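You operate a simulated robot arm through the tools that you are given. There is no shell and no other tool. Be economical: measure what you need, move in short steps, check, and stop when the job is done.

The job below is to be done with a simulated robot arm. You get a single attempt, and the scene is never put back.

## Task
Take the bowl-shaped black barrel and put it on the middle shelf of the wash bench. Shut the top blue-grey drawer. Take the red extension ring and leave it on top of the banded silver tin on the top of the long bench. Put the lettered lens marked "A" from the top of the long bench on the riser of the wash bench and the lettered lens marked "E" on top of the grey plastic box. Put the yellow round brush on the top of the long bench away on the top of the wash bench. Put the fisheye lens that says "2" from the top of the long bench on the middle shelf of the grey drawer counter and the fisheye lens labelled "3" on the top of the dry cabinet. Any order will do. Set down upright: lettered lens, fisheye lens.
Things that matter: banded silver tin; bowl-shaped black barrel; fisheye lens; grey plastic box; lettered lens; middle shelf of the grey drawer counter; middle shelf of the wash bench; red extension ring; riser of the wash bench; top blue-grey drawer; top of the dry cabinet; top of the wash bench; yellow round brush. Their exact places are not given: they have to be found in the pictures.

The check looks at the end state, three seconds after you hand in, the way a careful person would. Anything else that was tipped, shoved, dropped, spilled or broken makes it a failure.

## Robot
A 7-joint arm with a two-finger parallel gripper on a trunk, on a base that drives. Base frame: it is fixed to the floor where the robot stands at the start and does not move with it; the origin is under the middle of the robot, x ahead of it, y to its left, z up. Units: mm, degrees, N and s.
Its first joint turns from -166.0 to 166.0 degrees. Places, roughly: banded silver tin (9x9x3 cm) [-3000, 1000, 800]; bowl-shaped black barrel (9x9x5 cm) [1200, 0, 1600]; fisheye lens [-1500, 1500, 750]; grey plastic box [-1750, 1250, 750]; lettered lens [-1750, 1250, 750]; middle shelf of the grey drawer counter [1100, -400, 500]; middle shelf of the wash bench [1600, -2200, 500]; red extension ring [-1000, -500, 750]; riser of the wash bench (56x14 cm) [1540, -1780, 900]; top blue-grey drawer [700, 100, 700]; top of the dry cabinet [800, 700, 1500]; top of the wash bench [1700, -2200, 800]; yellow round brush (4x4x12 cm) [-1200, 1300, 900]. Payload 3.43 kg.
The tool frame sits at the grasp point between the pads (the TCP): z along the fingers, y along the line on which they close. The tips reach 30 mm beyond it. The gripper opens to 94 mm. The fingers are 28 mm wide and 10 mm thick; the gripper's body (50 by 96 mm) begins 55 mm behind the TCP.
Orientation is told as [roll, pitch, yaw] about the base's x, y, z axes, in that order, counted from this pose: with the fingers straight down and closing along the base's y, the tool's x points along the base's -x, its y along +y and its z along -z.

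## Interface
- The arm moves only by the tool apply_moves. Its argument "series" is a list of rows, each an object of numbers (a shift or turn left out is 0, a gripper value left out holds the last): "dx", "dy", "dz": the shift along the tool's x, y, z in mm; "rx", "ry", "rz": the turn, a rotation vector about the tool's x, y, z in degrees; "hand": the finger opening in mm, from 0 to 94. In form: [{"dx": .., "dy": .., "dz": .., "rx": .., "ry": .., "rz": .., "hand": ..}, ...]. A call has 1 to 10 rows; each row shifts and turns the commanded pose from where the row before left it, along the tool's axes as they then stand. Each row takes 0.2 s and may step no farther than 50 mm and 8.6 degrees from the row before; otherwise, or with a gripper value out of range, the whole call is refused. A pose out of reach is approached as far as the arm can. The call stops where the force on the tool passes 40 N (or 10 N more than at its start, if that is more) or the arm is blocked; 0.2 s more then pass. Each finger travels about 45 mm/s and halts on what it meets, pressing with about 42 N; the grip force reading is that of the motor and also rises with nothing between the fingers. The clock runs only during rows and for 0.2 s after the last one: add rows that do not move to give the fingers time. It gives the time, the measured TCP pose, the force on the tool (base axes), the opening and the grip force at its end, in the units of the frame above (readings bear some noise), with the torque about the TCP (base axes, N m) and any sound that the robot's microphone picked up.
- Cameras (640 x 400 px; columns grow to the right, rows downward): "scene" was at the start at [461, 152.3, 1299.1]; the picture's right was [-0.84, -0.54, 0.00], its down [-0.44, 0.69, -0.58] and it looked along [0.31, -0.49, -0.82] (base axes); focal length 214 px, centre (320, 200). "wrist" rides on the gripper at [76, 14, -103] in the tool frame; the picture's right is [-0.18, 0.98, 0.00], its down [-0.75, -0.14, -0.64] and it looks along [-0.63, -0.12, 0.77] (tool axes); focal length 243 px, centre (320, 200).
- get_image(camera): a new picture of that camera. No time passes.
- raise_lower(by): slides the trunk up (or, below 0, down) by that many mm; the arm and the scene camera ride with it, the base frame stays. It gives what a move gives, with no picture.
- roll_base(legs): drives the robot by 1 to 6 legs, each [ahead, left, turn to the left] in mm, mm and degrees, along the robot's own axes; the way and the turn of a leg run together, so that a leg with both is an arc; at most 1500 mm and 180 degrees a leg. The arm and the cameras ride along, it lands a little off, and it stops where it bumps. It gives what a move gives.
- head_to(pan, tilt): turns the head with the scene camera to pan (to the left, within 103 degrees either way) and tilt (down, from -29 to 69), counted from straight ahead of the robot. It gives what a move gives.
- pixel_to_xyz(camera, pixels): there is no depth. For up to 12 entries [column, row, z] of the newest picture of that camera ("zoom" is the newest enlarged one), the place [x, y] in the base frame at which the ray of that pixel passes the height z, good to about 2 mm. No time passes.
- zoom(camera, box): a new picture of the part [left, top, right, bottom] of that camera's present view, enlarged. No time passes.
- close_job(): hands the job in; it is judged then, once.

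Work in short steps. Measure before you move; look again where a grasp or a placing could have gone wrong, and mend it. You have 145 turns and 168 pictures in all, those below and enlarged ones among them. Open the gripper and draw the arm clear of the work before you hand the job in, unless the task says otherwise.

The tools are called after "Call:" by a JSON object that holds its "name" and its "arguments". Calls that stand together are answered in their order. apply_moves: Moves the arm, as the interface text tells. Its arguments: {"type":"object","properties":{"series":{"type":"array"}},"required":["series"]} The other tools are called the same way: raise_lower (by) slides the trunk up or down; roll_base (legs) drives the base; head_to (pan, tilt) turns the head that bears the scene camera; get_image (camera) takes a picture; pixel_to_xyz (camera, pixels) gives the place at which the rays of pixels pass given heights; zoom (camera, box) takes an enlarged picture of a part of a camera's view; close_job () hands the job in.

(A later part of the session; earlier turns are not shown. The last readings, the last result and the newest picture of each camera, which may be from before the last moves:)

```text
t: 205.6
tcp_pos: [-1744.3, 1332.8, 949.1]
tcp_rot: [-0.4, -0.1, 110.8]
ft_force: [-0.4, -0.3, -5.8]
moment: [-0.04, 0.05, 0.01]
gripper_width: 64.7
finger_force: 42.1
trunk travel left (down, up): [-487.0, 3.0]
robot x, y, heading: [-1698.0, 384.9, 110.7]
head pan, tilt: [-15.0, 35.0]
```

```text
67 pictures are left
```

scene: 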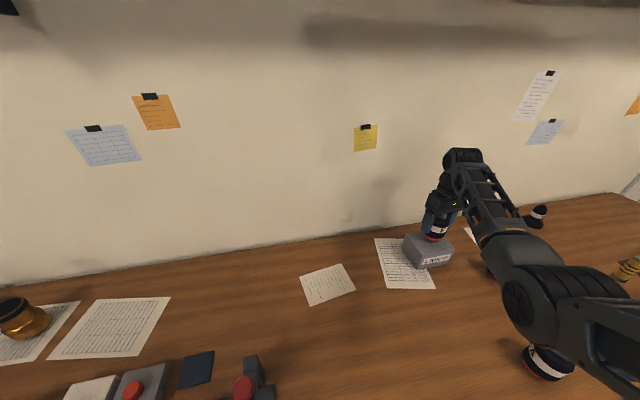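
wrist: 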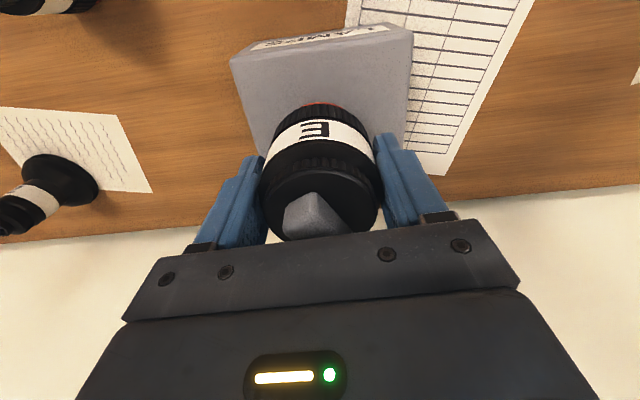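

Centred over the box. I lower gently until contact.

Call:
{"name": "apply_moves", "arguments": {"series": [{"dz": 10}, {"dz": 8}, {"dz": 4}, {"dz": 3}]}}

Call:
{"name": "apply_moves", "arguments": {"series": [{"dz": 3}, {"dz": 3}, {"dz": 2}]}}

```text
t: 206.6
tcp_pos: [-1742.8, 1333.7, 929.0]
tcp_rot: [-0.5, -0.2, 110.8]
ft_force: [-0.1, -4.1, 20.6]
moment: [-0.26, 0.03, -0.02]
gripper_width: 64.7
finger_force: 42.0
trunk travel left (down, up): [-487.0, 3.0]
robot x, y, heading: [-1697.7, 384.5, 110.6]
head pan, tilt: [-15.0, 35.0]
heard: snap
```

```text
t: 207.4
tcp_pos: [-1743.7, 1331.8, 919.3]
tcp_rot: [-0.5, -0.2, 111.0]
ft_force: [-0.3, 1.3, 30.3]
moment: [-0.07, 0.12, 0.01]
gripper_width: 64.4
finger_force: 42.1
trunk travel left (down, up): [-487.0, 3.0]
robot x, y, heading: [-1698.6, 384.6, 110.7]
head pan, tilt: [-15.0, 35.0]
```

A "snap" was heard on contact (perhaps the box's lid clicking). I look before releasing.

Call:
{"name": "get_image", "arguments": {"camera": "wrist"}}

Call:
{"name": "zoom", "arguments": {"camera": "scene", "box": [370, 180, 490, 290]}}

```text
66 pictures are left
```

wrist: 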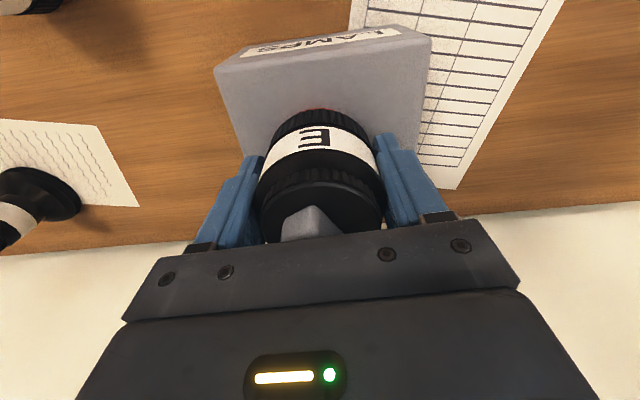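

```text
3.64 times, centred on (430, 235) of scene
```

zoom: 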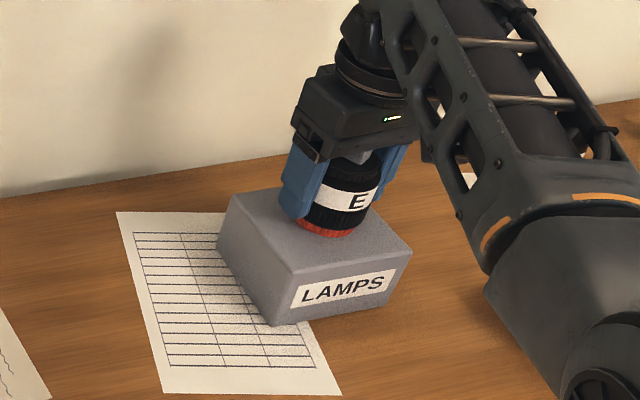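

All looks intact and E stands on the box. I release and rise.

Call:
{"name": "apply_moves", "arguments": {"series": [{"dz": -1.5}, {"hand": 90}, {}, {}, {}, {"dz": -30}, {"dz": -45}, {"dz": -45}]}}

Call:
{"name": "get_image", "arguments": {"camera": "wrist"}}

```text
t: 209.2
tcp_pos: [-1744.2, 1332.2, 1037.4]
tcp_rot: [-0.4, 0.0, 110.9]
ft_force: [-0.5, 0.0, 0.3]
moment: [-0.01, 0.02, -0.01]
gripper_width: 90.0
finger_force: 0.0
trunk travel left (down, up): [-487.0, 3.0]
robot x, y, heading: [-1697.2, 385.3, 110.8]
head pan, tilt: [-15.0, 35.0]
```

```text
64 pictures are left
```

wrist: 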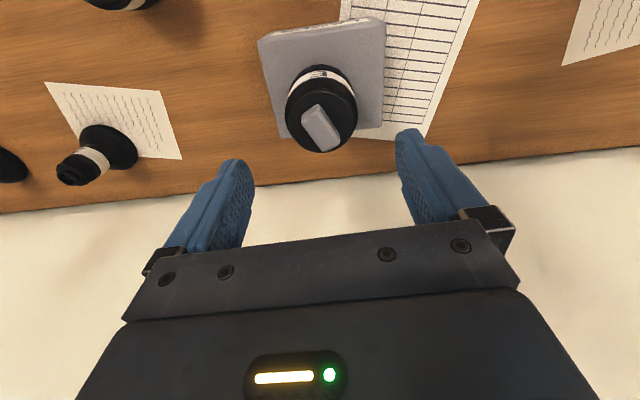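

E is placed. Next fisheye 2: I shift the base right about 430 mm, tilt the tool to 45° at this height and measure.

Call:
{"name": "roll_base", "arguments": {"legs": [[30, -360, -2.5]]}}

Call:
{"name": "apply_moves", "arguments": {"series": [{"ry": -7.5, "hand": 94}, {"ry": -7.5}, {"ry": -7.5}, {"ry": -7.5}, {"ry": -7.5}, {"ry": -7.5}]}}

Call:
{"name": "get_image", "arguments": {"camera": "wrist"}}

```text
t: 211.6
tcp_pos: [-1373.1, 1483.5, 1037.5]
tcp_rot: [-0.3, 0.1, 108.7]
ft_force: [0.3, 0.1, -0.3]
moment: [-0.01, 0.02, 0.04]
gripper_width: 90.2
finger_force: 0.2
trunk travel left (down, up): [-487.0, 3.0]
robot x, y, heading: [-1365.3, 531.4, 108.4]
head pan, tilt: [-15.0, 35.0]
```

```text
t: 213.0
tcp_pos: [-1375.2, 1483.7, 1037.7]
tcp_rot: [-0.6, -45.1, 109.0]
ft_force: [0.7, 0.8, -0.1]
moment: [-0.04, -0.01, -0.03]
gripper_width: 94.1
finger_force: 0.0
trunk travel left (down, up): [-487.0, 3.0]
robot x, y, heading: [-1365.7, 534.8, 108.6]
head pan, tilt: [-15.0, 35.0]
```

```text
63 pictures are left
```

wrist: 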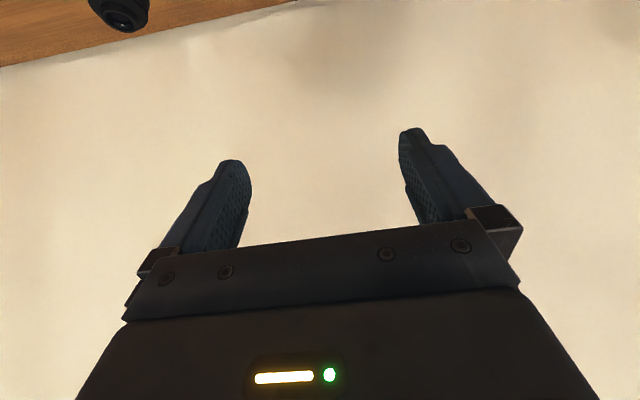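

Fisheye 2 is below the view; I retract 150 mm horizontally to see it.

Call:
{"name": "apply_moves", "arguments": {"series": [{"dx": 34, "dz": -34}, {"dx": 34, "dz": -34}, {"dx": 34, "dz": -34}, {"dx": 20, "dz": 20}, {"dx": 20, "dz": 20}]}}

Call:
{"name": "get_image", "arguments": {"camera": "wrist"}}

```text
t: 214.2
tcp_pos: [-1328.2, 1346.2, 981.4]
tcp_rot: [-0.7, -45.0, 109.1]
ft_force: [0.2, 0.2, -0.7]
moment: [-0.02, -0.02, -0.02]
gripper_width: 94.1
finger_force: 0.0
trunk travel left (down, up): [-487.0, 3.0]
robot x, y, heading: [-1366.9, 532.7, 108.5]
head pan, tilt: [-15.0, 35.0]
```

```text
62 pictures are left
```

wrist: 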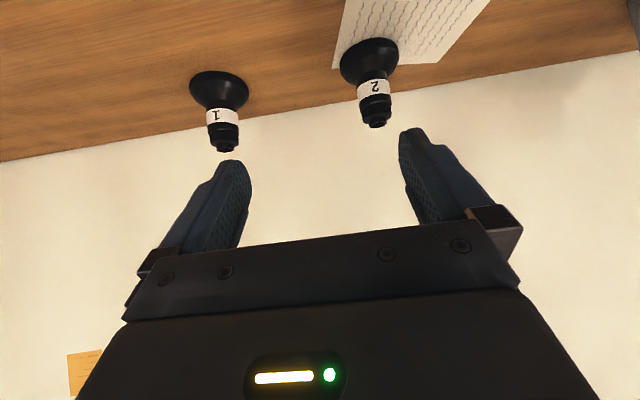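

Fisheye 2 is at (372,85). I measure its column at known heights.

Call:
{"name": "pixel_to_xyz", "arguments": {"camera": "wrist", "pixels": [[376, 122, 878], [375, 92, 850], [369, 60, 812], [238, 148, 878]]}}

```text
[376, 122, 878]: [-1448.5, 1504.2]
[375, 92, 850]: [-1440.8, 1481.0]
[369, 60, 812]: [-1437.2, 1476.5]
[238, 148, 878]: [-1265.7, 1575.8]
```

Fisheye 2's axis ≈(-1444,1488). I move to 60 mm in front of it at grasp height.

Call:
{"name": "apply_moves", "arguments": {"series": [{"dy": 15.8, "dz": 39.4}, {"dy": 15.8, "dz": 39.4}, {"dy": 15.8, "dz": 39.4}, {"dy": 15.8, "dz": 39.4}, {}]}}

Call:
{"name": "get_image", "arguments": {"camera": "wrist"}}

```text
t: 215.4
tcp_pos: [-1421.2, 1431.7, 868.2]
tcp_rot: [-0.6, -44.9, 109.1]
ft_force: [0.3, 1.6, -0.6]
moment: [0.02, 0.03, 0.02]
gripper_width: 94.0
finger_force: 0.1
trunk travel left (down, up): [-487.0, 3.0]
robot x, y, heading: [-1365.0, 534.5, 108.6]
head pan, tilt: [-15.0, 35.0]
```

```text
61 pictures are left
```

wrist: 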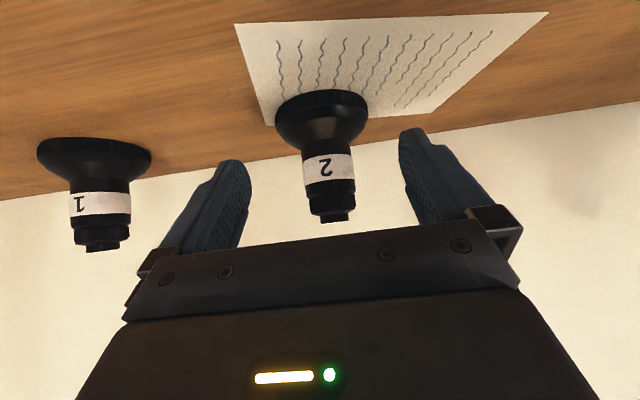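

Lateral alignment is good; by apparent size the lens is about 78 mm ahead. I go forward 76 mm, close and lift.

Call:
{"name": "apply_moves", "arguments": {"series": [{"dx": -20, "dz": 20}, {"dx": -20, "dz": 20}, {"dx": -14, "dz": 14}, {}]}}

Call:
{"name": "get_image", "arguments": {"camera": "wrist"}}

```text
t: 216.4
tcp_pos: [-1447.0, 1503.7, 868.9]
tcp_rot: [-0.7, -45.0, 109.1]
ft_force: [-0.1, 1.6, 0.8]
moment: [-0.01, 0.03, 0.0]
gripper_width: 93.9
finger_force: 0.0
trunk travel left (down, up): [-487.0, 3.0]
robot x, y, heading: [-1368.1, 534.2, 108.4]
head pan, tilt: [-15.0, 35.0]
```

```text
60 pictures are left
```

wrist: 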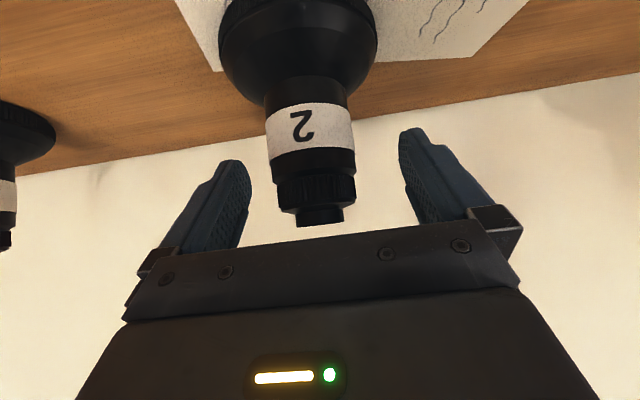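

Good. I back 8 mm, centre 4 mm, close and lift to z≈1170.

Call:
{"name": "apply_moves", "arguments": {"series": [{"dx": 5.6, "dy": -4, "dz": -5.6}, {"hand": 20}, {}, {}, {}, {}, {}, {}]}}

Call:
{"name": "apply_moves", "arguments": {"series": [{"dx": -14, "dz": -14}, {"dx": -30, "dz": -30}, {"dx": -34, "dz": -34}, {"dx": -34, "dz": -34}, {"dx": -34, "dz": -34}, {"dx": -34, "dz": -34}, {"dx": -34, "dz": -34}]}}

Call:
{"name": "get_image", "arguments": {"camera": "wrist"}}

```text
t: 218.2
tcp_pos: [-1440.1, 1498.5, 868.0]
tcp_rot: [-0.6, -45.0, 109.3]
ft_force: [-1.0, 0.7, 0.7]
moment: [0.04, 0.02, -0.02]
gripper_width: 42.2
finger_force: 41.8
trunk travel left (down, up): [-487.0, 3.0]
robot x, y, heading: [-1369.4, 535.0, 108.6]
head pan, tilt: [-15.0, 35.0]
```

```text
t: 219.8
tcp_pos: [-1443.5, 1498.1, 1171.7]
tcp_rot: [-0.6, -44.9, 109.1]
ft_force: [-0.1, 0.2, -1.9]
moment: [0.05, 0.03, -0.03]
gripper_width: 42.3
finger_force: 42.1
trunk travel left (down, up): [-487.0, 3.0]
robot x, y, heading: [-1369.1, 536.7, 108.6]
head pan, tilt: [-15.0, 35.0]
```

```text
59 pictures are left
```

wrist: 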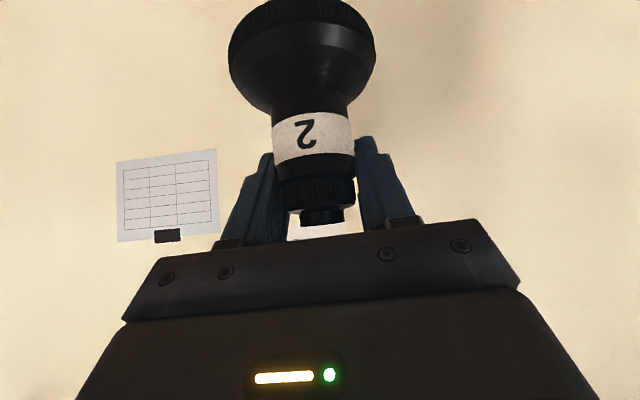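

Fisheye 2 is held. I retract, raise, and drive the safe route: turn in the aisle so the arm leads down the passage, then turn to face the counter's right bay.

Call:
{"name": "apply_moves", "arguments": {"series": [{"dx": 34, "dz": -34}, {"dx": 34, "dz": -34}, {"dx": 34, "dz": -34}, {"dx": 34, "dz": -34}, {"dx": -34, "dz": -34}, {"dx": -34, "dz": -34}, {"dx": -34, "dz": -34}, {"dx": -34, "dz": -34}]}}

Call:
{"name": "roll_base", "arguments": {"legs": [[-129, -768, 0], [0, 0, -179.5], [119, 348, 0], [1320, 68, 0], [0, 0, 90]]}}

Call:
{"name": "head_to", "arguments": {"pan": -20, "tilt": 55}}

Call:
{"name": "get_image", "arguments": {"camera": "scene"}}

```text
t: 221.6
tcp_pos: [-1385.3, 1315.3, 1364.5]
tcp_rot: [-0.5, -44.8, 109.2]
ft_force: [-0.1, 0.4, -2.7]
moment: [0.0, -0.03, 0.01]
gripper_width: 42.2
finger_force: 42.0
trunk travel left (down, up): [-487.0, 3.0]
robot x, y, heading: [-1368.4, 531.3, 108.6]
head pan, tilt: [-15.0, 35.0]
```

```text
t: 245.2
tcp_pos: [1048.7, -573.1, 1364.8]
tcp_rot: [-0.6, -45.0, 18.2]
ft_force: [0.4, 0.0, -2.4]
moment: [0.01, 0.02, 0.0]
gripper_width: 39.9
finger_force: 42.0
trunk travel left (down, up): [-487.0, 3.0]
robot x, y, heading: [263.5, -581.2, 17.6]
head pan, tilt: [-15.0, 35.0]
```

```text
t: 246.0
tcp_pos: [1050.3, -573.8, 1364.6]
tcp_rot: [-0.6, -45.0, 18.2]
ft_force: [-0.4, 0.5, -2.0]
moment: [0.0, -0.01, -0.01]
gripper_width: 40.3
finger_force: 42.2
trunk travel left (down, up): [-487.0, 3.0]
robot x, y, heading: [268.1, -577.9, 17.6]
head pan, tilt: [-20.0, 55.0]
```

```text
58 pictures are left
```

scene: 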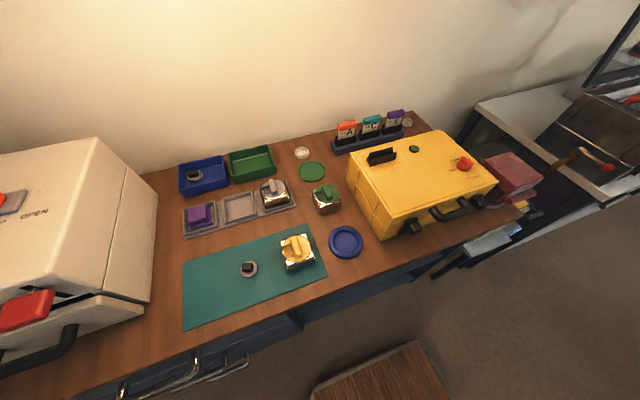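

I back off 200 mm and lower the trunk 350 mm to see the counter's right bay and middle shelf.

Call:
{"name": "roll_base", "arguments": {"legs": [[-200, 0, 1.5]]}}

Call:
{"name": "raise_lower", "arguments": {"by": -350}}

Call:
{"name": "head_to", "arguments": {"pan": -30, "tilt": 40}}

Call:
{"name": "get_image", "arguments": {"camera": "scene"}}

```text
t: 247.7
tcp_pos: [854.1, -619.1, 1365.4]
tcp_rot: [-0.5, -44.9, 19.7]
ft_force: [0.0, -0.2, -1.1]
moment: [-0.02, -0.01, 0.04]
gripper_width: 40.0
finger_force: 41.9
trunk travel left (down, up): [-487.0, 3.0]
robot x, y, heading: [73.8, -642.6, 19.0]
head pan, tilt: [-20.0, 55.0]
```

```text
t: 251.1
tcp_pos: [854.5, -619.6, 1015.1]
tcp_rot: [-0.6, -45.0, 19.6]
ft_force: [0.1, -0.8, -1.4]
moment: [0.0, -0.01, 0.01]
gripper_width: 39.9
finger_force: 42.0
trunk travel left (down, up): [-137.0, 353.0]
robot x, y, heading: [70.6, -642.7, 19.0]
head pan, tilt: [-20.0, 55.0]
```

```text
t: 251.8
tcp_pos: [854.0, -620.7, 1014.1]
tcp_rot: [-0.5, -44.9, 19.6]
ft_force: [0.0, 0.2, -2.4]
moment: [0.03, -0.03, 0.02]
gripper_width: 39.5
finger_force: 41.4
trunk travel left (down, up): [-137.0, 353.0]
robot x, y, heading: [73.7, -645.4, 18.8]
head pan, tilt: [-30.0, 40.0]
```

```text
57 pictures are left
```

scene: 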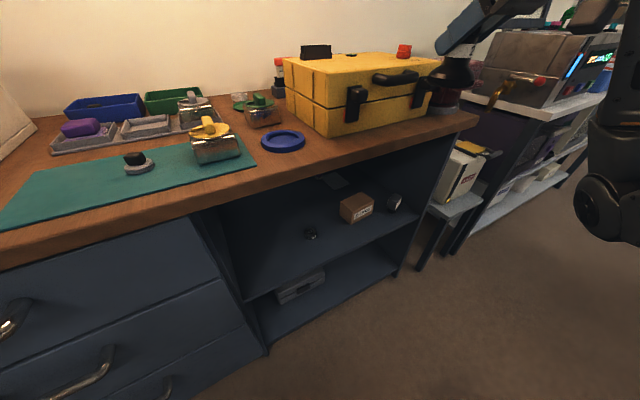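

The middle shelf has small items at (310,233), a box (357,207) and parts (395,205); its left side is free near (270,250). I measure edges at trial heights.

Call:
{"name": "pixel_to_xyz", "arguments": {"camera": "scene", "pixels": [[247, 300, 480], [247, 300, 520], [414, 233, 480], [414, 233, 520], [270, 250, 500], [310, 238, 500], [357, 222, 500], [240, 215, 790], [475, 125, 830], [440, 140, 790]]}}

Call:
{"name": "zoom", "arguments": {"camera": "scene", "box": [180, 130, 460, 340]}}

```text
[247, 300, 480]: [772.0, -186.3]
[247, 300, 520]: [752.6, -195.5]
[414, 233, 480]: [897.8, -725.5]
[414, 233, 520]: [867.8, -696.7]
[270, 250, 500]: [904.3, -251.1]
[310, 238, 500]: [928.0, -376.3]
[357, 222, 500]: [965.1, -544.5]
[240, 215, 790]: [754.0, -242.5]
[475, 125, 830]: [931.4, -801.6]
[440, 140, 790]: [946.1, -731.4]
```

```text
1.90 times, centred on (320, 235) of scene
```

zoom: 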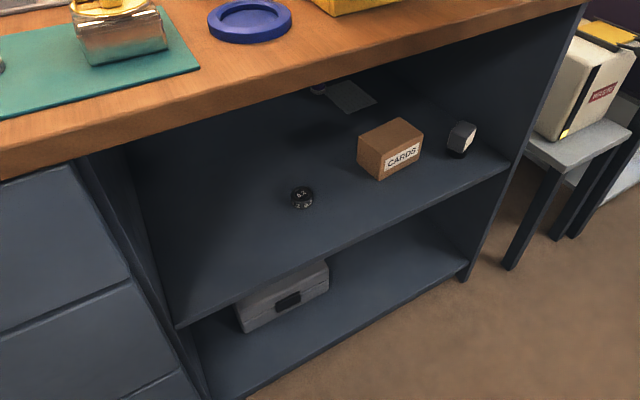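

Free spot: n≈732, l≈-545 (≈(871,-272)). I back 20 mm, swing the arm 220 mm left, and lower in front of the bay.

Call:
{"name": "roll_base", "arguments": {"legs": [[-20, 0, 0]]}}

Call:
{"name": "apply_moves", "arguments": {"series": [{"dy": 44}, {"dy": 44}, {"dy": 44}, {"dy": 44}, {"dy": 44}]}}

Call:
{"name": "raise_lower", "arguments": {"by": -135}}

Call:
{"name": "apply_moves", "arguments": {"series": [{"dx": 34, "dz": 34}, {"dx": 34, "dz": 34}, {"dx": 34, "dz": 34}, {"dx": 34, "dz": 34}, {"dx": 34, "dz": 34}]}}

Call:
{"name": "get_image", "arguments": {"camera": "scene"}}

Call:
{"name": "get_image", "arguments": {"camera": "wrist"}}

```text
t: 252.6
tcp_pos: [835.1, -627.7, 1015.0]
tcp_rot: [-0.6, -45.1, 19.6]
ft_force: [-1.0, 0.1, -1.3]
moment: [0.0, 0.0, 0.01]
gripper_width: 39.7
finger_force: 42.2
trunk travel left (down, up): [-137.0, 353.0]
robot x, y, heading: [51.7, -652.9, 19.0]
head pan, tilt: [-30.0, 40.0]
```

```text
t: 253.8
tcp_pos: [762.8, -420.5, 1012.5]
tcp_rot: [-0.5, -45.0, 19.4]
ft_force: [-0.4, 0.0, -2.3]
moment: [-0.01, -0.01, -0.01]
gripper_width: 39.7
finger_force: 41.9
trunk travel left (down, up): [-137.0, 353.0]
robot x, y, heading: [52.5, -652.1, 18.8]
head pan, tilt: [-30.0, 40.0]
```

```text
t: 255.5
tcp_pos: [763.5, -420.6, 878.0]
tcp_rot: [-0.6, -45.0, 19.5]
ft_force: [-0.4, 0.1, -1.8]
moment: [0.0, -0.04, 0.0]
gripper_width: 39.4
finger_force: 42.1
trunk travel left (down, up): [-2.0, 488.0]
robot x, y, heading: [53.5, -648.7, 18.5]
head pan, tilt: [-30.0, 40.0]
```

```text
t: 256.7
tcp_pos: [763.7, -423.3, 633.6]
tcp_rot: [-0.7, -44.9, 19.6]
ft_force: [-0.2, -0.7, -2.3]
moment: [0.0, 0.06, 0.01]
gripper_width: 39.3
finger_force: 42.5
trunk travel left (down, up): [-2.0, 488.0]
robot x, y, heading: [52.9, -650.3, 19.0]
head pan, tilt: [-30.0, 40.0]
```

```text
55 pictures are left
```

scene: 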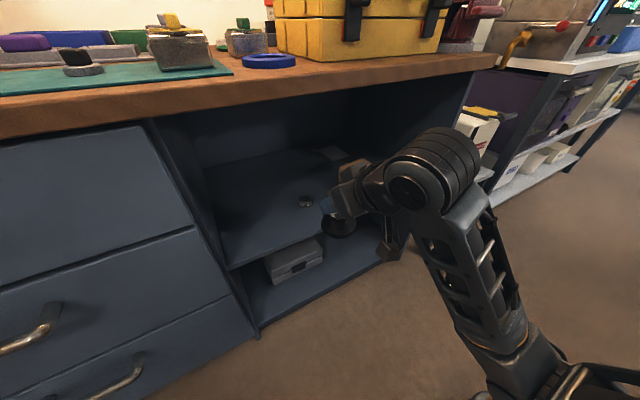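

```text
54 pictures are left
```

wrist: 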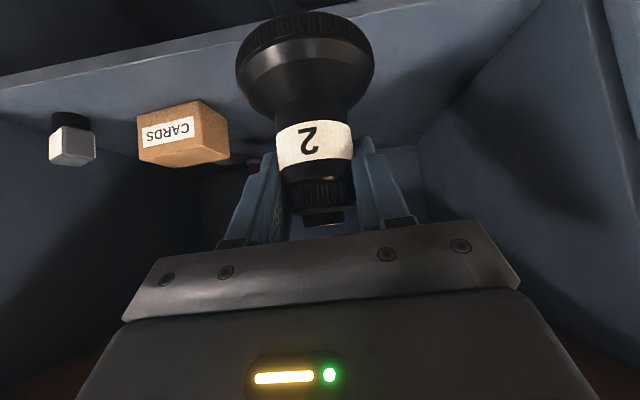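

I measure the shelf corner again for its height from the lowered camera.

Call:
{"name": "pixel_to_xyz", "arguments": {"camera": "scene", "pixels": [[230, 269, 460], [230, 269, 480], [230, 269, 500], [230, 269, 520], [306, 207, 500], [306, 207, 520]]}}

Call:
{"name": "pixel_to_xyz", "arguments": {"camera": "wrist", "pixels": [[100, 68, 480], [100, 68, 500], [100, 68, 520], [215, 160, 500], [415, 135, 500]]}}

```text
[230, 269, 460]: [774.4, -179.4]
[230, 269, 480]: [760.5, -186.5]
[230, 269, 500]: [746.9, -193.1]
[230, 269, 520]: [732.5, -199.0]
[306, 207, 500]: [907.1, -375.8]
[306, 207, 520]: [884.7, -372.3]
```

```text
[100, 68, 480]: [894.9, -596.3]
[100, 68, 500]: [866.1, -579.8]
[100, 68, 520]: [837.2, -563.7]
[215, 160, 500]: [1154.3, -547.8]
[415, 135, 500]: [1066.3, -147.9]
```

Shelf ≈473. I lower 35 mm, then drive 150 mm forward and 107 mm left into the bay.

Call:
{"name": "apply_moves", "arguments": {"series": [{"dx": 12, "dz": 12}, {"dx": 12, "dz": 12}]}}

Call:
{"name": "roll_base", "arguments": {"legs": [[0, 40, 0], [150, 67, 0]]}}

Call:
{"name": "get_image", "arguments": {"camera": "scene"}}

Call:
{"name": "get_image", "arguments": {"camera": "wrist"}}

```text
t: 257.3
tcp_pos: [763.4, -424.4, 600.7]
tcp_rot: [-0.7, -44.9, 19.6]
ft_force: [-0.4, 0.4, -1.8]
moment: [0.0, 0.01, -0.01]
gripper_width: 39.3
finger_force: 42.2
trunk travel left (down, up): [-2.0, 488.0]
robot x, y, heading: [51.9, -651.7, 19.1]
head pan, tilt: [-30.0, 40.0]
```

```text
t: 259.2
tcp_pos: [869.9, -269.7, 599.7]
tcp_rot: [-0.6, -44.9, 19.6]
ft_force: [-0.3, 0.1, -0.4]
moment: [-0.01, -0.01, -0.02]
gripper_width: 39.1
finger_force: 42.1
trunk travel left (down, up): [-2.0, 488.0]
robot x, y, heading: [158.9, -502.2, 19.2]
head pan, tilt: [-30.0, 40.0]
```

```text
53 pictures are left
```

scene: 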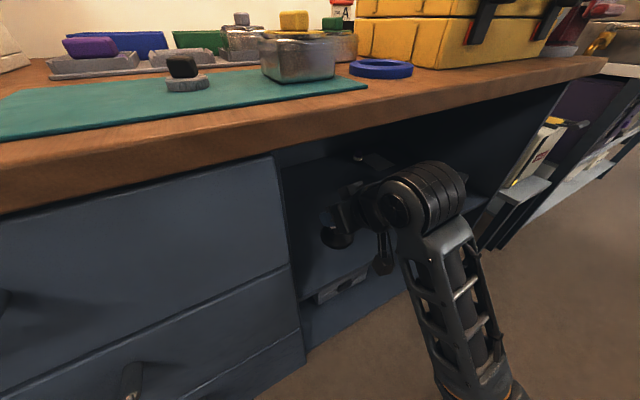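

```text
52 pictures are left
```

wrist: 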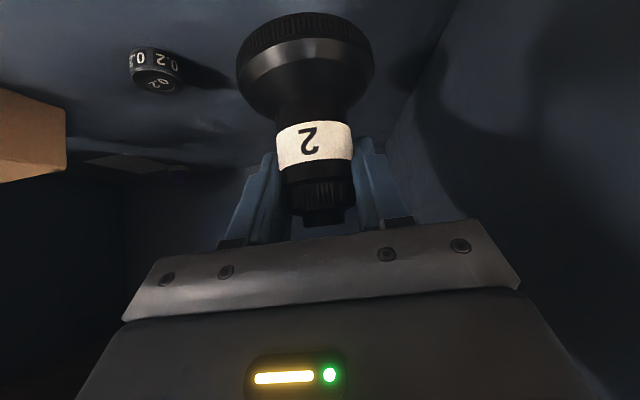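

Lens is over the free area, the small dial (155,70) well to the side. I lower toward contact.

Call:
{"name": "apply_moves", "arguments": {"series": [{"dx": 14, "dz": 14}, {"dx": 10, "dz": 10}, {"dx": 4, "dz": 4}, {"dx": 3, "dz": 3}]}}

Call:
{"name": "apply_moves", "arguments": {"series": [{"dx": 2.2, "dz": 2.2}, {"dx": 2.2, "dz": 2.2}, {"dx": 2.2, "dz": 2.2}, {"dx": 2.2, "dz": 2.2}]}}

Call:
{"name": "get_image", "arguments": {"camera": "wrist"}}

```text
t: 260.2
tcp_pos: [871.2, -271.5, 556.0]
tcp_rot: [-0.6, -44.9, 19.7]
ft_force: [0.0, -0.5, -1.6]
moment: [0.02, 0.02, 0.03]
gripper_width: 38.7
finger_force: 41.8
trunk travel left (down, up): [-2.0, 488.0]
robot x, y, heading: [158.2, -497.0, 19.1]
head pan, tilt: [-30.0, 40.0]
```

```text
t: 261.2
tcp_pos: [871.1, -270.2, 544.0]
tcp_rot: [-0.6, -44.9, 19.7]
ft_force: [-0.3, 0.4, -2.2]
moment: [-0.01, -0.01, 0.0]
gripper_width: 38.9
finger_force: 41.9
trunk travel left (down, up): [-2.0, 488.0]
robot x, y, heading: [159.4, -502.6, 19.2]
head pan, tilt: [-30.0, 40.0]
```

```text
51 pictures are left
```

wrist: 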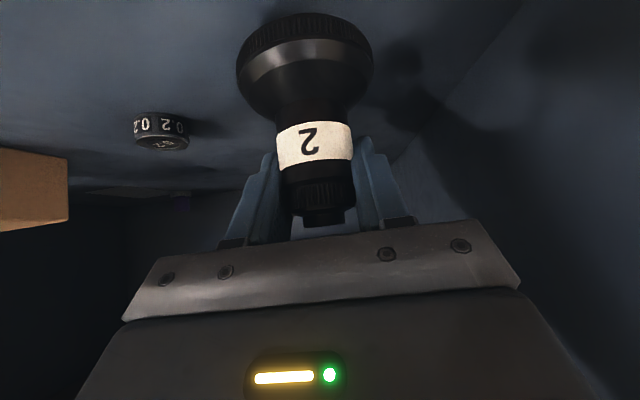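

Not yet touching; I continue in 3–4 mm steps.

Call:
{"name": "apply_moves", "arguments": {"series": [{"dx": 2.9, "dz": 2.9}, {"dx": 2.9, "dz": 2.9}, {"dx": 2.9, "dz": 2.9}, {"dx": 2.2, "dz": 2.2}, {"dx": 2.2, "dz": 2.2}, {"dx": 2.2, "dz": 2.2}]}}

Call:
{"name": "apply_moves", "arguments": {"series": [{"dx": 2.2, "dz": 2.2}, {"dx": 2.2, "dz": 2.2}, {"dx": 2.2, "dz": 2.2}, {"dx": 2.2, "dz": 2.2}]}}

Call:
{"name": "get_image", "arguments": {"camera": "wrist"}}

```text
t: 262.6
tcp_pos: [871.2, -271.7, 526.3]
tcp_rot: [-0.7, -45.4, 19.8]
ft_force: [-4.2, -0.6, 25.2]
moment: [-0.14, 1.06, 0.04]
gripper_width: 38.8
finger_force: 42.1
trunk travel left (down, up): [-2.0, 488.0]
robot x, y, heading: [163.0, -495.6, 19.3]
head pan, tilt: [-30.0, 40.0]
```

```text
t: 263.0
tcp_pos: [871.7, -271.1, 526.0]
tcp_rot: [-0.7, -45.8, 19.9]
ft_force: [-4.2, -1.0, 14.4]
moment: [-0.14, 0.77, -0.03]
gripper_width: 38.8
finger_force: 41.8
trunk travel left (down, up): [-2.0, 488.0]
robot x, y, heading: [159.3, -498.0, 18.9]
head pan, tilt: [-30.0, 40.0]
stopped in row 1: the force on the tool passed its limit at 42 N (the readings are from after the stop); the commanded pose is now the measured one
```

```text
50 pictures are left
```

wrist: 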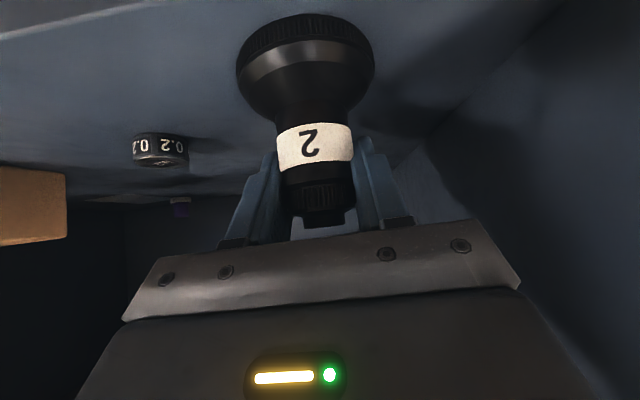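

Contact made. I release and withdraw backwards along the tool axis.

Call:
{"name": "apply_moves", "arguments": {"series": [{"hand": 66}, {}, {}, {"dz": -15}, {"dz": -25}, {"dx": 10, "dz": -25}, {"dx": 20, "dz": -25}, {"dx": 20, "dz": -20}]}}

Call:
{"name": "get_image", "arguments": {"camera": "wrist"}}

```text
t: 264.8
tcp_pos: [792.8, -299.5, 537.7]
tcp_rot: [-0.7, -45.6, 20.0]
ft_force: [-0.3, 0.1, 0.1]
moment: [0.01, 0.04, 0.03]
gripper_width: 66.2
finger_force: 0.0
out of reach, approached as far as the arm can: row 7, 8
trunk travel left (down, up): [-2.0, 488.0]
robot x, y, heading: [158.8, -501.8, 19.1]
head pan, tilt: [-30.0, 40.0]
```

```text
49 pictures are left
```

wrist: 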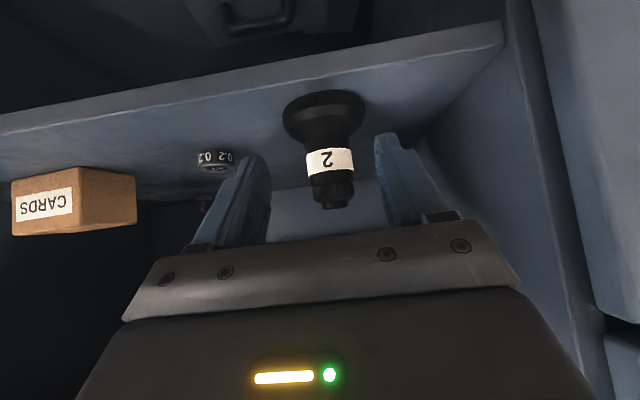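

Fisheye 2 stands on the counter's middle shelf. I back out, raise trunk and arm, and drive around to the ring's table, facing it from the aisle.

Call:
{"name": "roll_base", "arguments": {"legs": [[-130, -100, 0]]}}

Call:
{"name": "raise_lower", "arguments": {"by": 400}}

Call:
{"name": "apply_moves", "arguments": {"series": [{"dx": -34, "dz": -34, "hand": 94}, {"dx": -34, "dz": -34}, {"dx": -34, "dz": -34}, {"dx": -34, "dz": -34}, {"dx": -34, "dz": -34}]}}

Call:
{"name": "raise_lower", "arguments": {"by": 86}}

Call:
{"name": "roll_base", "arguments": {"legs": [[0, 0, -90], [-1327, 146, 0], [-10, -1040, 0]]}}

Call:
{"name": "head_to", "arguments": {"pan": -15, "tilt": 50}}

Call:
{"name": "get_image", "arguments": {"camera": "scene"}}

```text
t: 266.2
tcp_pos: [704.2, -439.2, 538.0]
tcp_rot: [-0.7, -45.5, 19.7]
ft_force: [0.1, -0.3, 0.4]
moment: [0.01, 0.02, -0.02]
gripper_width: 66.1
finger_force: 0.1
trunk travel left (down, up): [-2.0, 488.0]
robot x, y, heading: [73.4, -633.6, 19.0]
head pan, tilt: [-30.0, 40.0]
```

```text
t: 270.1
tcp_pos: [704.5, -438.8, 936.9]
tcp_rot: [-0.7, -45.6, 19.7]
ft_force: [0.1, -0.7, 0.7]
moment: [0.02, 0.0, 0.0]
gripper_width: 66.2
finger_force: 0.1
trunk travel left (down, up): [-402.0, 88.0]
robot x, y, heading: [71.6, -635.8, 19.1]
head pan, tilt: [-30.0, 40.0]
```

```text
t: 271.2
tcp_pos: [778.3, -417.3, 1090.6]
tcp_rot: [-0.7, -45.4, 19.7]
ft_force: [0.7, -0.1, -0.7]
moment: [0.02, 0.02, 0.01]
gripper_width: 94.0
finger_force: 0.1
out of reach, approached as far as the arm can: row 1, 2, 3, 4, 5
trunk travel left (down, up): [-402.0, 88.0]
robot x, y, heading: [71.7, -633.8, 18.7]
head pan, tilt: [-30.0, 40.0]
```

```text
t: 272.5
tcp_pos: [778.7, -416.4, 1176.2]
tcp_rot: [-0.7, -45.5, 19.7]
ft_force: [0.8, 0.3, 0.5]
moment: [0.0, -0.03, 0.02]
gripper_width: 93.7
finger_force: 0.1
trunk travel left (down, up): [-488.0, 2.0]
robot x, y, heading: [73.6, -638.7, 19.1]
head pan, tilt: [-30.0, 40.0]
```

```text
t: 287.9
tcp_pos: [-1013.4, -367.6, 1176.2]
tcp_rot: [-0.6, -45.4, -71.3]
ft_force: [0.1, -0.2, 0.8]
moment: [-0.01, 0.0, -0.04]
gripper_width: 93.9
finger_force: 0.1
trunk travel left (down, up): [-488.0, 2.0]
robot x, y, heading: [-1217.0, 338.9, -72.3]
head pan, tilt: [-30.0, 40.0]
```

```text
t: 288.7
tcp_pos: [-1015.1, -366.9, 1176.1]
tcp_rot: [-0.7, -45.5, -71.4]
ft_force: [0.4, -0.1, 0.9]
moment: [0.0, -0.03, 0.0]
gripper_width: 93.9
finger_force: 0.0
trunk travel left (down, up): [-488.0, 2.0]
robot x, y, heading: [-1221.0, 343.2, -72.3]
head pan, tilt: [-15.0, 50.0]
```

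```text
48 pictures are left
```

scene: 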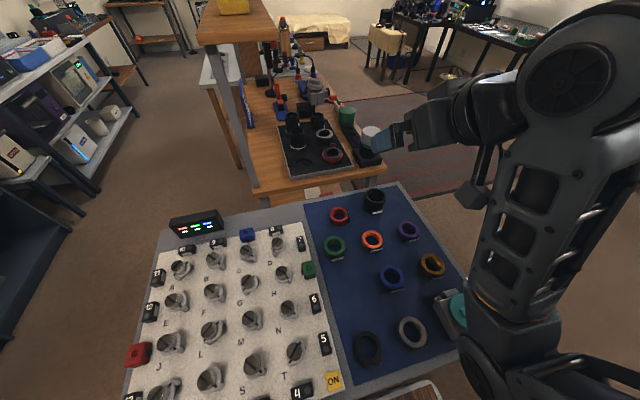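

The red ring is at (340,215) on the blue mat. I measure it and turn the tool straight down near it.

Call:
{"name": "pixel_to_xyz", "arguments": {"camera": "scene", "pixels": [[340, 217, 760], [340, 217, 780], [340, 217, 800]]}}

Call:
{"name": "apply_moves", "arguments": {"series": [{"ry": 7.6}, {"ry": 7.6}, {"ry": 7.6}, {"ry": 7.6}, {"ry": 7.6}, {"ry": 7.5}, {"dz": 45}, {"dz": 45}, {"dz": 45}]}}

Call:
{"name": "get_image", "arguments": {"camera": "wrist"}}

```text
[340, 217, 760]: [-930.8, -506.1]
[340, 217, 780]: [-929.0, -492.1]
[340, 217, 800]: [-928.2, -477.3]
```

```text
t: 290.7
tcp_pos: [-983.6, -460.1, 1081.8]
tcp_rot: [-0.8, -45.5, -71.5]
ft_force: [1.2, -1.0, -1.0]
moment: [0.0, -0.02, -0.01]
gripper_width: 93.9
finger_force: 0.0
out of reach, approached as far as the arm can: row 1, 2, 3, 4, 5, 6
trunk travel left (down, up): [-488.0, 2.0]
robot x, y, heading: [-1220.0, 339.8, -72.0]
head pan, tilt: [-15.0, 50.0]
```

```text
47 pictures are left
```

wrist: 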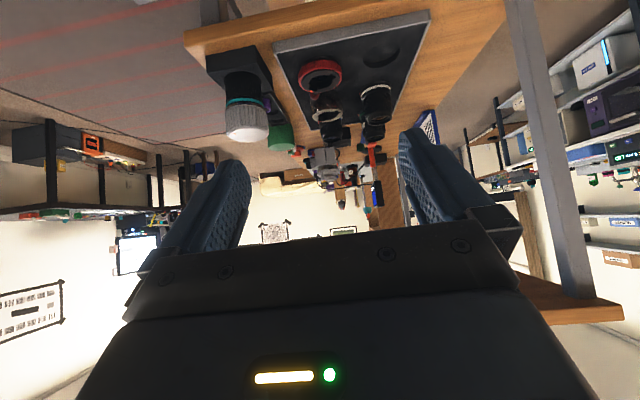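

The wrist hit a joint limit at this spot, and the overhead shelf is close. I retract and swing to the robot's right, then try the rotation again.

Call:
{"name": "apply_moves", "arguments": {"series": [{"dx": 34, "dz": -34}, {"dx": 34, "dz": -34}, {"dx": 34, "dz": -34}, {"dy": -45}, {"dy": -45}, {"dy": -45}, {"dy": -45}, {"ry": 7.6}, {"ry": 7.6}, {"ry": 7.6}]}}

Call:
{"name": "get_image", "arguments": {"camera": "wrist"}}

```text
t: 292.9
tcp_pos: [-1188.6, -406.0, 1101.7]
tcp_rot: [-0.5, -32.7, -70.9]
ft_force: [-1.3, 0.3, -0.6]
moment: [-0.04, -0.06, 0.02]
gripper_width: 94.0
finger_force: 0.0
out of reach, approached as far as the arm can: row 3, 9, 10
trunk travel left (down, up): [-488.0, 2.0]
robot x, y, heading: [-1221.3, 342.0, -72.3]
head pan, tilt: [-15.0, 50.0]
```

```text
46 pictures are left
```

wrist: 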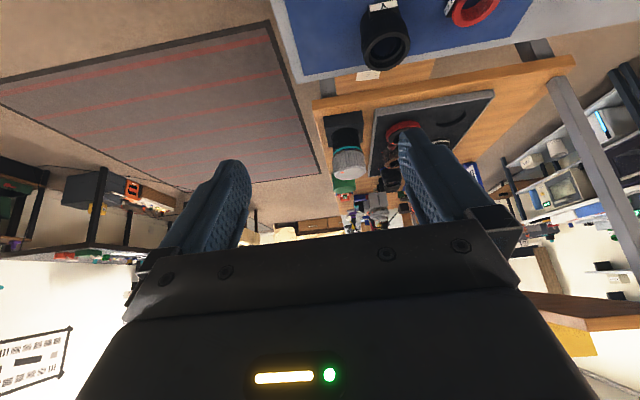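

I raise to about z 1280, where this rotation worked before, and retry.

Call:
{"name": "apply_moves", "arguments": {"series": [{"dx": -24, "dz": -40}, {"dx": -24, "dz": -40}, {"dx": -24, "dz": -40}, {"dx": -24, "dz": -40}, {"dy": -40}, {"ry": 7.6}, {"ry": 7.6}, {"ry": 7.6}, {"ry": 7.6}]}}

Call:
{"name": "get_image", "arguments": {"camera": "scene"}}

```text
t: 294.9
tcp_pos: [-1228.7, -419.6, 1266.5]
tcp_rot: [-0.4, 4.8, -71.8]
ft_force: [-0.1, 0.4, -0.4]
moment: [0.0, -0.03, -0.01]
gripper_width: 94.0
finger_force: 0.0
trunk travel left (down, up): [-488.0, 2.0]
robot x, y, heading: [-1217.5, 342.6, -72.2]
head pan, tilt: [-15.0, 50.0]
```

```text
45 pictures are left
```

scene: 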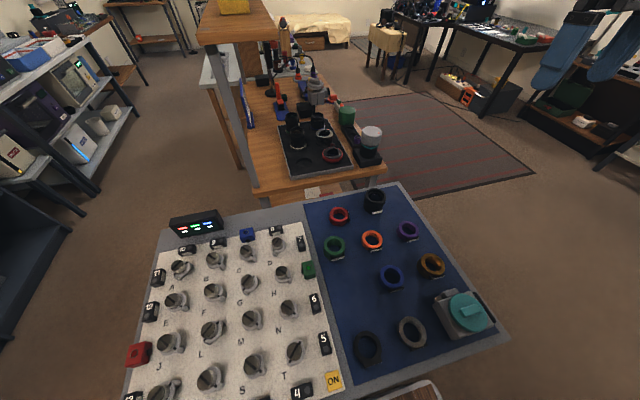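

The rotation works here. Before moving over the ring I measure the overhead shelf's near end (197,44)-(278,38) and its post for clearance.

Call:
{"name": "pixel_to_xyz", "arguments": {"camera": "scene", "pixels": [[200, 44, 1150], [200, 44, 1200], [200, 44, 1250], [278, 38, 1150], [278, 38, 1200], [278, 38, 1250], [262, 190, 790], [385, 165, 790], [340, 215, 790]]}}

Call:
{"name": "zoom", "arguments": {"camera": "scene", "box": [180, 0, 420, 260]}}

```text
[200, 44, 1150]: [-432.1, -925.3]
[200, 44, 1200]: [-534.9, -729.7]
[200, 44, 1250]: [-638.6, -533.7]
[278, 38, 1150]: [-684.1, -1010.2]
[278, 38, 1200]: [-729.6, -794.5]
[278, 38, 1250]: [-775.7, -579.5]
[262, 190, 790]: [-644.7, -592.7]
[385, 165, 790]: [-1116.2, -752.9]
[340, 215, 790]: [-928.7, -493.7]
```

```text
1.54 times, centred on (300, 130) of scene
```

zoom: 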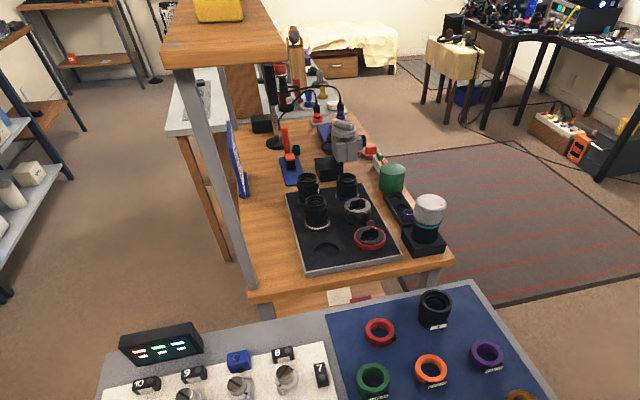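

The shelf's nearest corner is about 195 mm beyond the ring, enough. I move above the ring and descend to z≈970.

Call:
{"name": "apply_moves", "arguments": {"series": [{"dx": -22.3, "dy": 38, "ry": -4.8}, {"dx": -22.3, "dy": 38}, {"dx": -22.3, "dy": 38}, {"dx": -22.3, "dy": 38}, {"dx": -22.3, "dy": 38}, {"dx": -22.3, "dy": 38}, {"dx": -15, "dy": 30, "dz": 25}, {"dz": 48}, {"dz": 48}, {"dz": 48}]}}

Call:
{"name": "apply_moves", "arguments": {"series": [{"dz": 48}, {"dz": 48}, {}]}}

Call:
{"name": "get_image", "arguments": {"camera": "wrist"}}

```text
t: 297.1
tcp_pos: [-935.3, -481.8, 1094.2]
tcp_rot: [-0.4, -0.1, -71.8]
ft_force: [-0.5, 0.7, -0.7]
moment: [0.01, 0.02, -0.02]
gripper_width: 94.1
finger_force: 0.0
trunk travel left (down, up): [-488.0, 2.0]
robot x, y, heading: [-1218.5, 344.8, -72.3]
head pan, tilt: [-15.0, 50.0]
```

```text
t: 297.9
tcp_pos: [-936.5, -481.1, 996.8]
tcp_rot: [-0.4, -0.1, -71.8]
ft_force: [0.1, 0.3, 0.1]
moment: [-0.04, 0.0, -0.02]
gripper_width: 93.9
finger_force: 0.1
trunk travel left (down, up): [-488.0, 2.0]
robot x, y, heading: [-1222.6, 348.8, -72.3]
head pan, tilt: [-15.0, 50.0]
```

```text
43 pictures are left
```

wrist: 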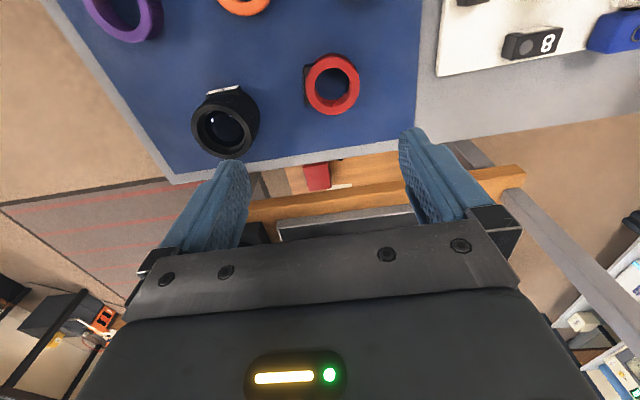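

The ring is centred at (332,85). I measure it and its neighbour.

Call:
{"name": "pixel_to_xyz", "arguments": {"camera": "wrist", "pixels": [[332, 85, 795], [332, 85, 805], [305, 85, 800], [360, 85, 800], [332, 56, 800], [332, 114, 800], [250, 120, 820]]}}

Call:
{"name": "zoom", "arguments": {"camera": "wrist", "box": [272, 35, 392, 135]}}

```text
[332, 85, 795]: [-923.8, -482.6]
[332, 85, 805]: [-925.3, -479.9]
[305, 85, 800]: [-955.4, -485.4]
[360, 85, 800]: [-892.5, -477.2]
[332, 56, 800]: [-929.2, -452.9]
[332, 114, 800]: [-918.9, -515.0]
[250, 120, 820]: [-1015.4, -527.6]
```

```text
4.00 times, centred on (332, 85) of wrist
```

zoom: 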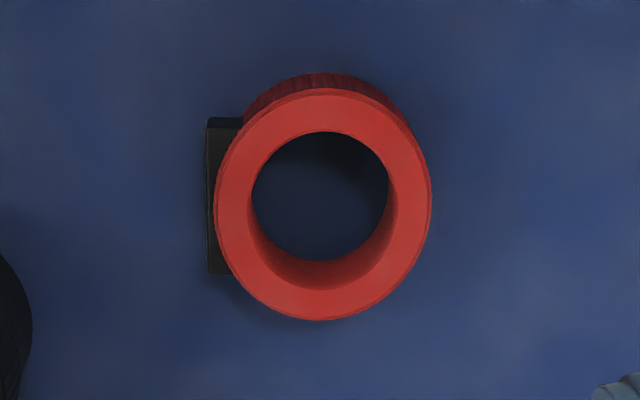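

The ring (≈62 mm) has a dark block on one side, so I align and rotate the gripper 85° to close across the free sides.

Call:
{"name": "apply_moves", "arguments": {"series": [{"dx": -3.7, "dy": 11.4, "rz": 8.5}, {"rz": 8.5}, {"rz": 8.5}, {"rz": 8.5}, {"rz": 8.5}, {"rz": 8.5}, {"rz": 8.5}, {"rz": 8.5}, {"rz": 8.5}, {"rz": 8.5}]}}

Call:
{"name": "apply_moves", "arguments": {"series": [{"dz": 45}, {"dz": 45}, {"dz": 10}, {}]}}

Call:
{"name": "get_image", "arguments": {"camera": "wrist"}}

```text
t: 300.1
tcp_pos: [-927.4, -481.8, 998.1]
tcp_rot: [0.1, -0.5, -156.9]
ft_force: [-0.4, 0.0, -0.7]
moment: [0.01, -0.02, 0.02]
gripper_width: 94.0
finger_force: 0.1
trunk travel left (down, up): [-488.0, 2.0]
robot x, y, heading: [-1221.4, 346.3, -72.1]
head pan, tilt: [-15.0, 50.0]
```

```text
t: 301.1
tcp_pos: [-927.6, -481.2, 896.9]
tcp_rot: [0.1, -0.4, -156.8]
ft_force: [0.0, -0.9, -0.2]
moment: [-0.02, -0.02, -0.01]
gripper_width: 94.0
finger_force: 0.1
trunk travel left (down, up): [-488.0, 2.0]
robot x, y, heading: [-1221.6, 343.6, -72.4]
head pan, tilt: [-15.0, 50.0]
```

```text
41 pictures are left
```

wrist: 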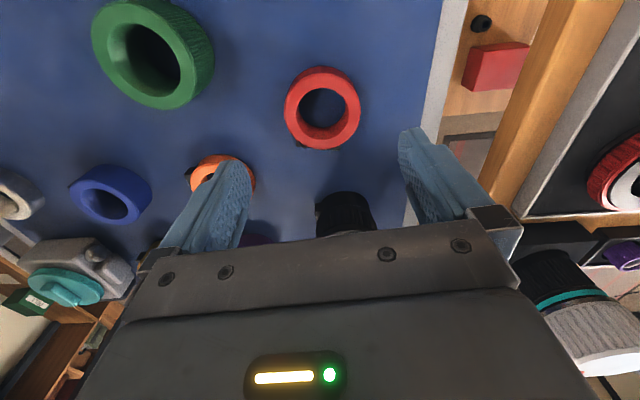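

I verify the ring centre at its top height before the final descent.

Call:
{"name": "pixel_to_xyz", "arguments": {"camera": "wrist", "pixels": [[322, 107, 810], [322, 107, 800], [284, 110, 805], [361, 105, 805]]}}

Call:
{"name": "apply_moves", "arguments": {"series": [{"dz": 30}, {"dz": 20}, {}]}}

Call:
{"name": "get_image", "arguments": {"camera": "wrist"}}

```text
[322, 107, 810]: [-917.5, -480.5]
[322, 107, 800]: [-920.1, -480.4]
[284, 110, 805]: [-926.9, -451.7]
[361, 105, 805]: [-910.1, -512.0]
```

```text
t: 301.9
tcp_pos: [-929.2, -481.9, 847.7]
tcp_rot: [0.1, -0.5, -156.8]
ft_force: [-0.1, -0.3, 0.2]
moment: [-0.01, 0.02, -0.01]
gripper_width: 93.9
finger_force: 0.1
trunk travel left (down, up): [-488.0, 2.0]
robot x, y, heading: [-1217.7, 341.5, -72.3]
head pan, tilt: [-15.0, 50.0]
```

```text
40 pictures are left
```

wrist: 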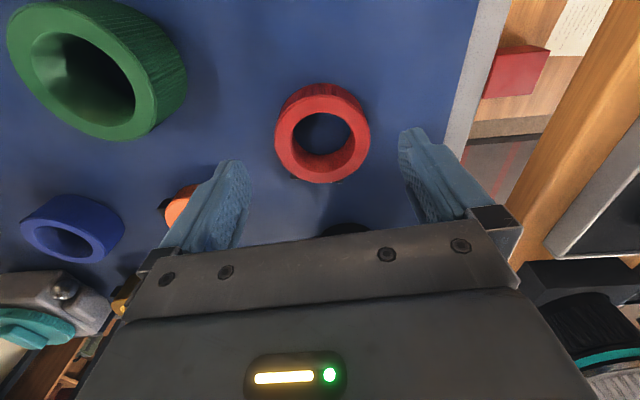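

The ring is 9.5 mm further along tool +x. I shift, descend carefully to the mat and close.

Call:
{"name": "apply_moves", "arguments": {"series": [{"dx": 9.5}, {"dz": 14}, {"dz": 8}, {"dz": 5}]}}

Call:
{"name": "apply_moves", "arguments": {"series": [{"hand": 40}, {}, {}, {}, {}]}}

Call:
{"name": "apply_moves", "arguments": {"series": [{"dz": -15}, {"dz": -40}, {"dz": -45}, {"dz": -45}]}}

Call:
{"name": "get_image", "arguments": {"camera": "wrist"}}

```text
t: 302.9
tcp_pos: [-919.3, -478.9, 819.9]
tcp_rot: [0.0, -0.5, -156.8]
ft_force: [0.5, -0.1, 0.2]
moment: [-0.01, -0.04, 0.01]
gripper_width: 93.9
finger_force: 0.0
trunk travel left (down, up): [-488.0, 2.0]
robot x, y, heading: [-1219.3, 344.5, -72.2]
head pan, tilt: [-15.0, 50.0]
```

```text
t: 304.1
tcp_pos: [-919.1, -477.8, 820.6]
tcp_rot: [0.1, -0.5, -156.7]
ft_force: [0.9, -0.9, 0.7]
moment: [-0.05, -0.02, 0.02]
gripper_width: 59.6
finger_force: 42.2
trunk travel left (down, up): [-488.0, 2.0]
robot x, y, heading: [-1221.7, 343.8, -72.1]
head pan, tilt: [-15.0, 50.0]
```

```text
t: 305.1
tcp_pos: [-915.6, -479.1, 966.0]
tcp_rot: [0.4, -0.4, -156.6]
ft_force: [0.5, 0.6, -2.6]
moment: [-0.02, 0.06, 0.01]
gripper_width: 59.7
finger_force: 42.5
trunk travel left (down, up): [-488.0, 2.0]
robot x, y, heading: [-1221.5, 343.0, -72.0]
head pan, tilt: [-15.0, 50.0]
```

```text
39 pictures are left
```

wrist: 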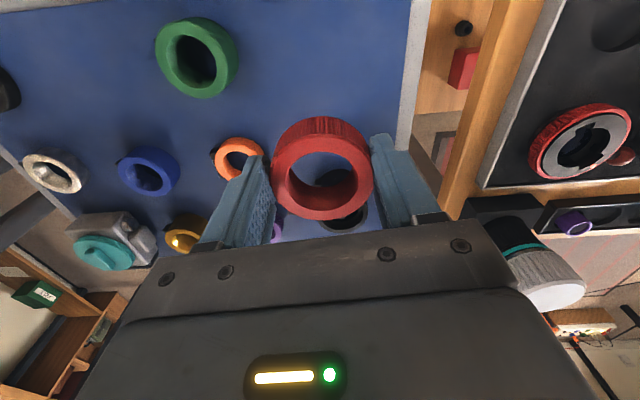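

The ring is held. I raise it, move off the table, turn to face the long bench and drive along to the tin's area.

Call:
{"name": "apply_moves", "arguments": {"series": [{"dz": -45}, {"dz": -45}, {"dz": -45}]}}

Call:
{"name": "roll_base", "arguments": {"legs": [[-65, 0, 0], [0, 0, 180], [153, 1380, 0]]}}

Call:
{"name": "head_to", "arguments": {"pan": 15, "tilt": 40}}

Call:
{"name": "get_image", "arguments": {"camera": "scene"}}

```text
t: 305.9
tcp_pos: [-916.5, -477.8, 1099.3]
tcp_rot: [0.0, -0.4, -156.8]
ft_force: [0.8, -0.6, -1.0]
moment: [-0.01, -0.02, 0.0]
gripper_width: 59.7
finger_force: 42.0
trunk travel left (down, up): [-488.0, 2.0]
robot x, y, heading: [-1220.1, 346.4, -72.4]
head pan, tilt: [-15.0, 50.0]
```

```text
t: 320.6
tcp_pos: [-2857.6, 1014.2, 1099.8]
tcp_rot: [0.0, -0.5, 21.2]
ft_force: [0.2, 0.2, -1.4]
moment: [0.04, 0.02, -0.04]
gripper_width: 59.3
finger_force: 42.3
trunk travel left (down, up): [-488.0, 2.0]
robot x, y, heading: [-2584.5, 178.3, 105.7]
head pan, tilt: [-15.0, 50.0]
```

```text
t: 321.6
tcp_pos: [-2859.2, 1011.8, 1098.8]
tcp_rot: [0.0, -0.6, 21.0]
ft_force: [1.2, 0.1, -0.8]
moment: [0.02, -0.01, 0.02]
gripper_width: 59.3
finger_force: 41.1
trunk travel left (down, up): [-488.0, 2.0]
robot x, y, heading: [-2582.0, 175.7, 105.5]
head pan, tilt: [15.0, 40.0]
```

```text
38 pictures are left
```

scene: 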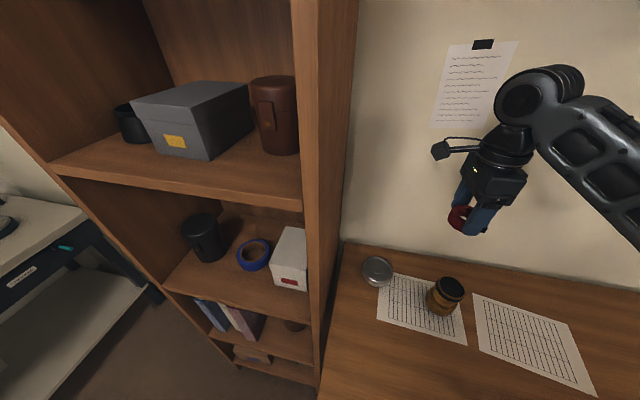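

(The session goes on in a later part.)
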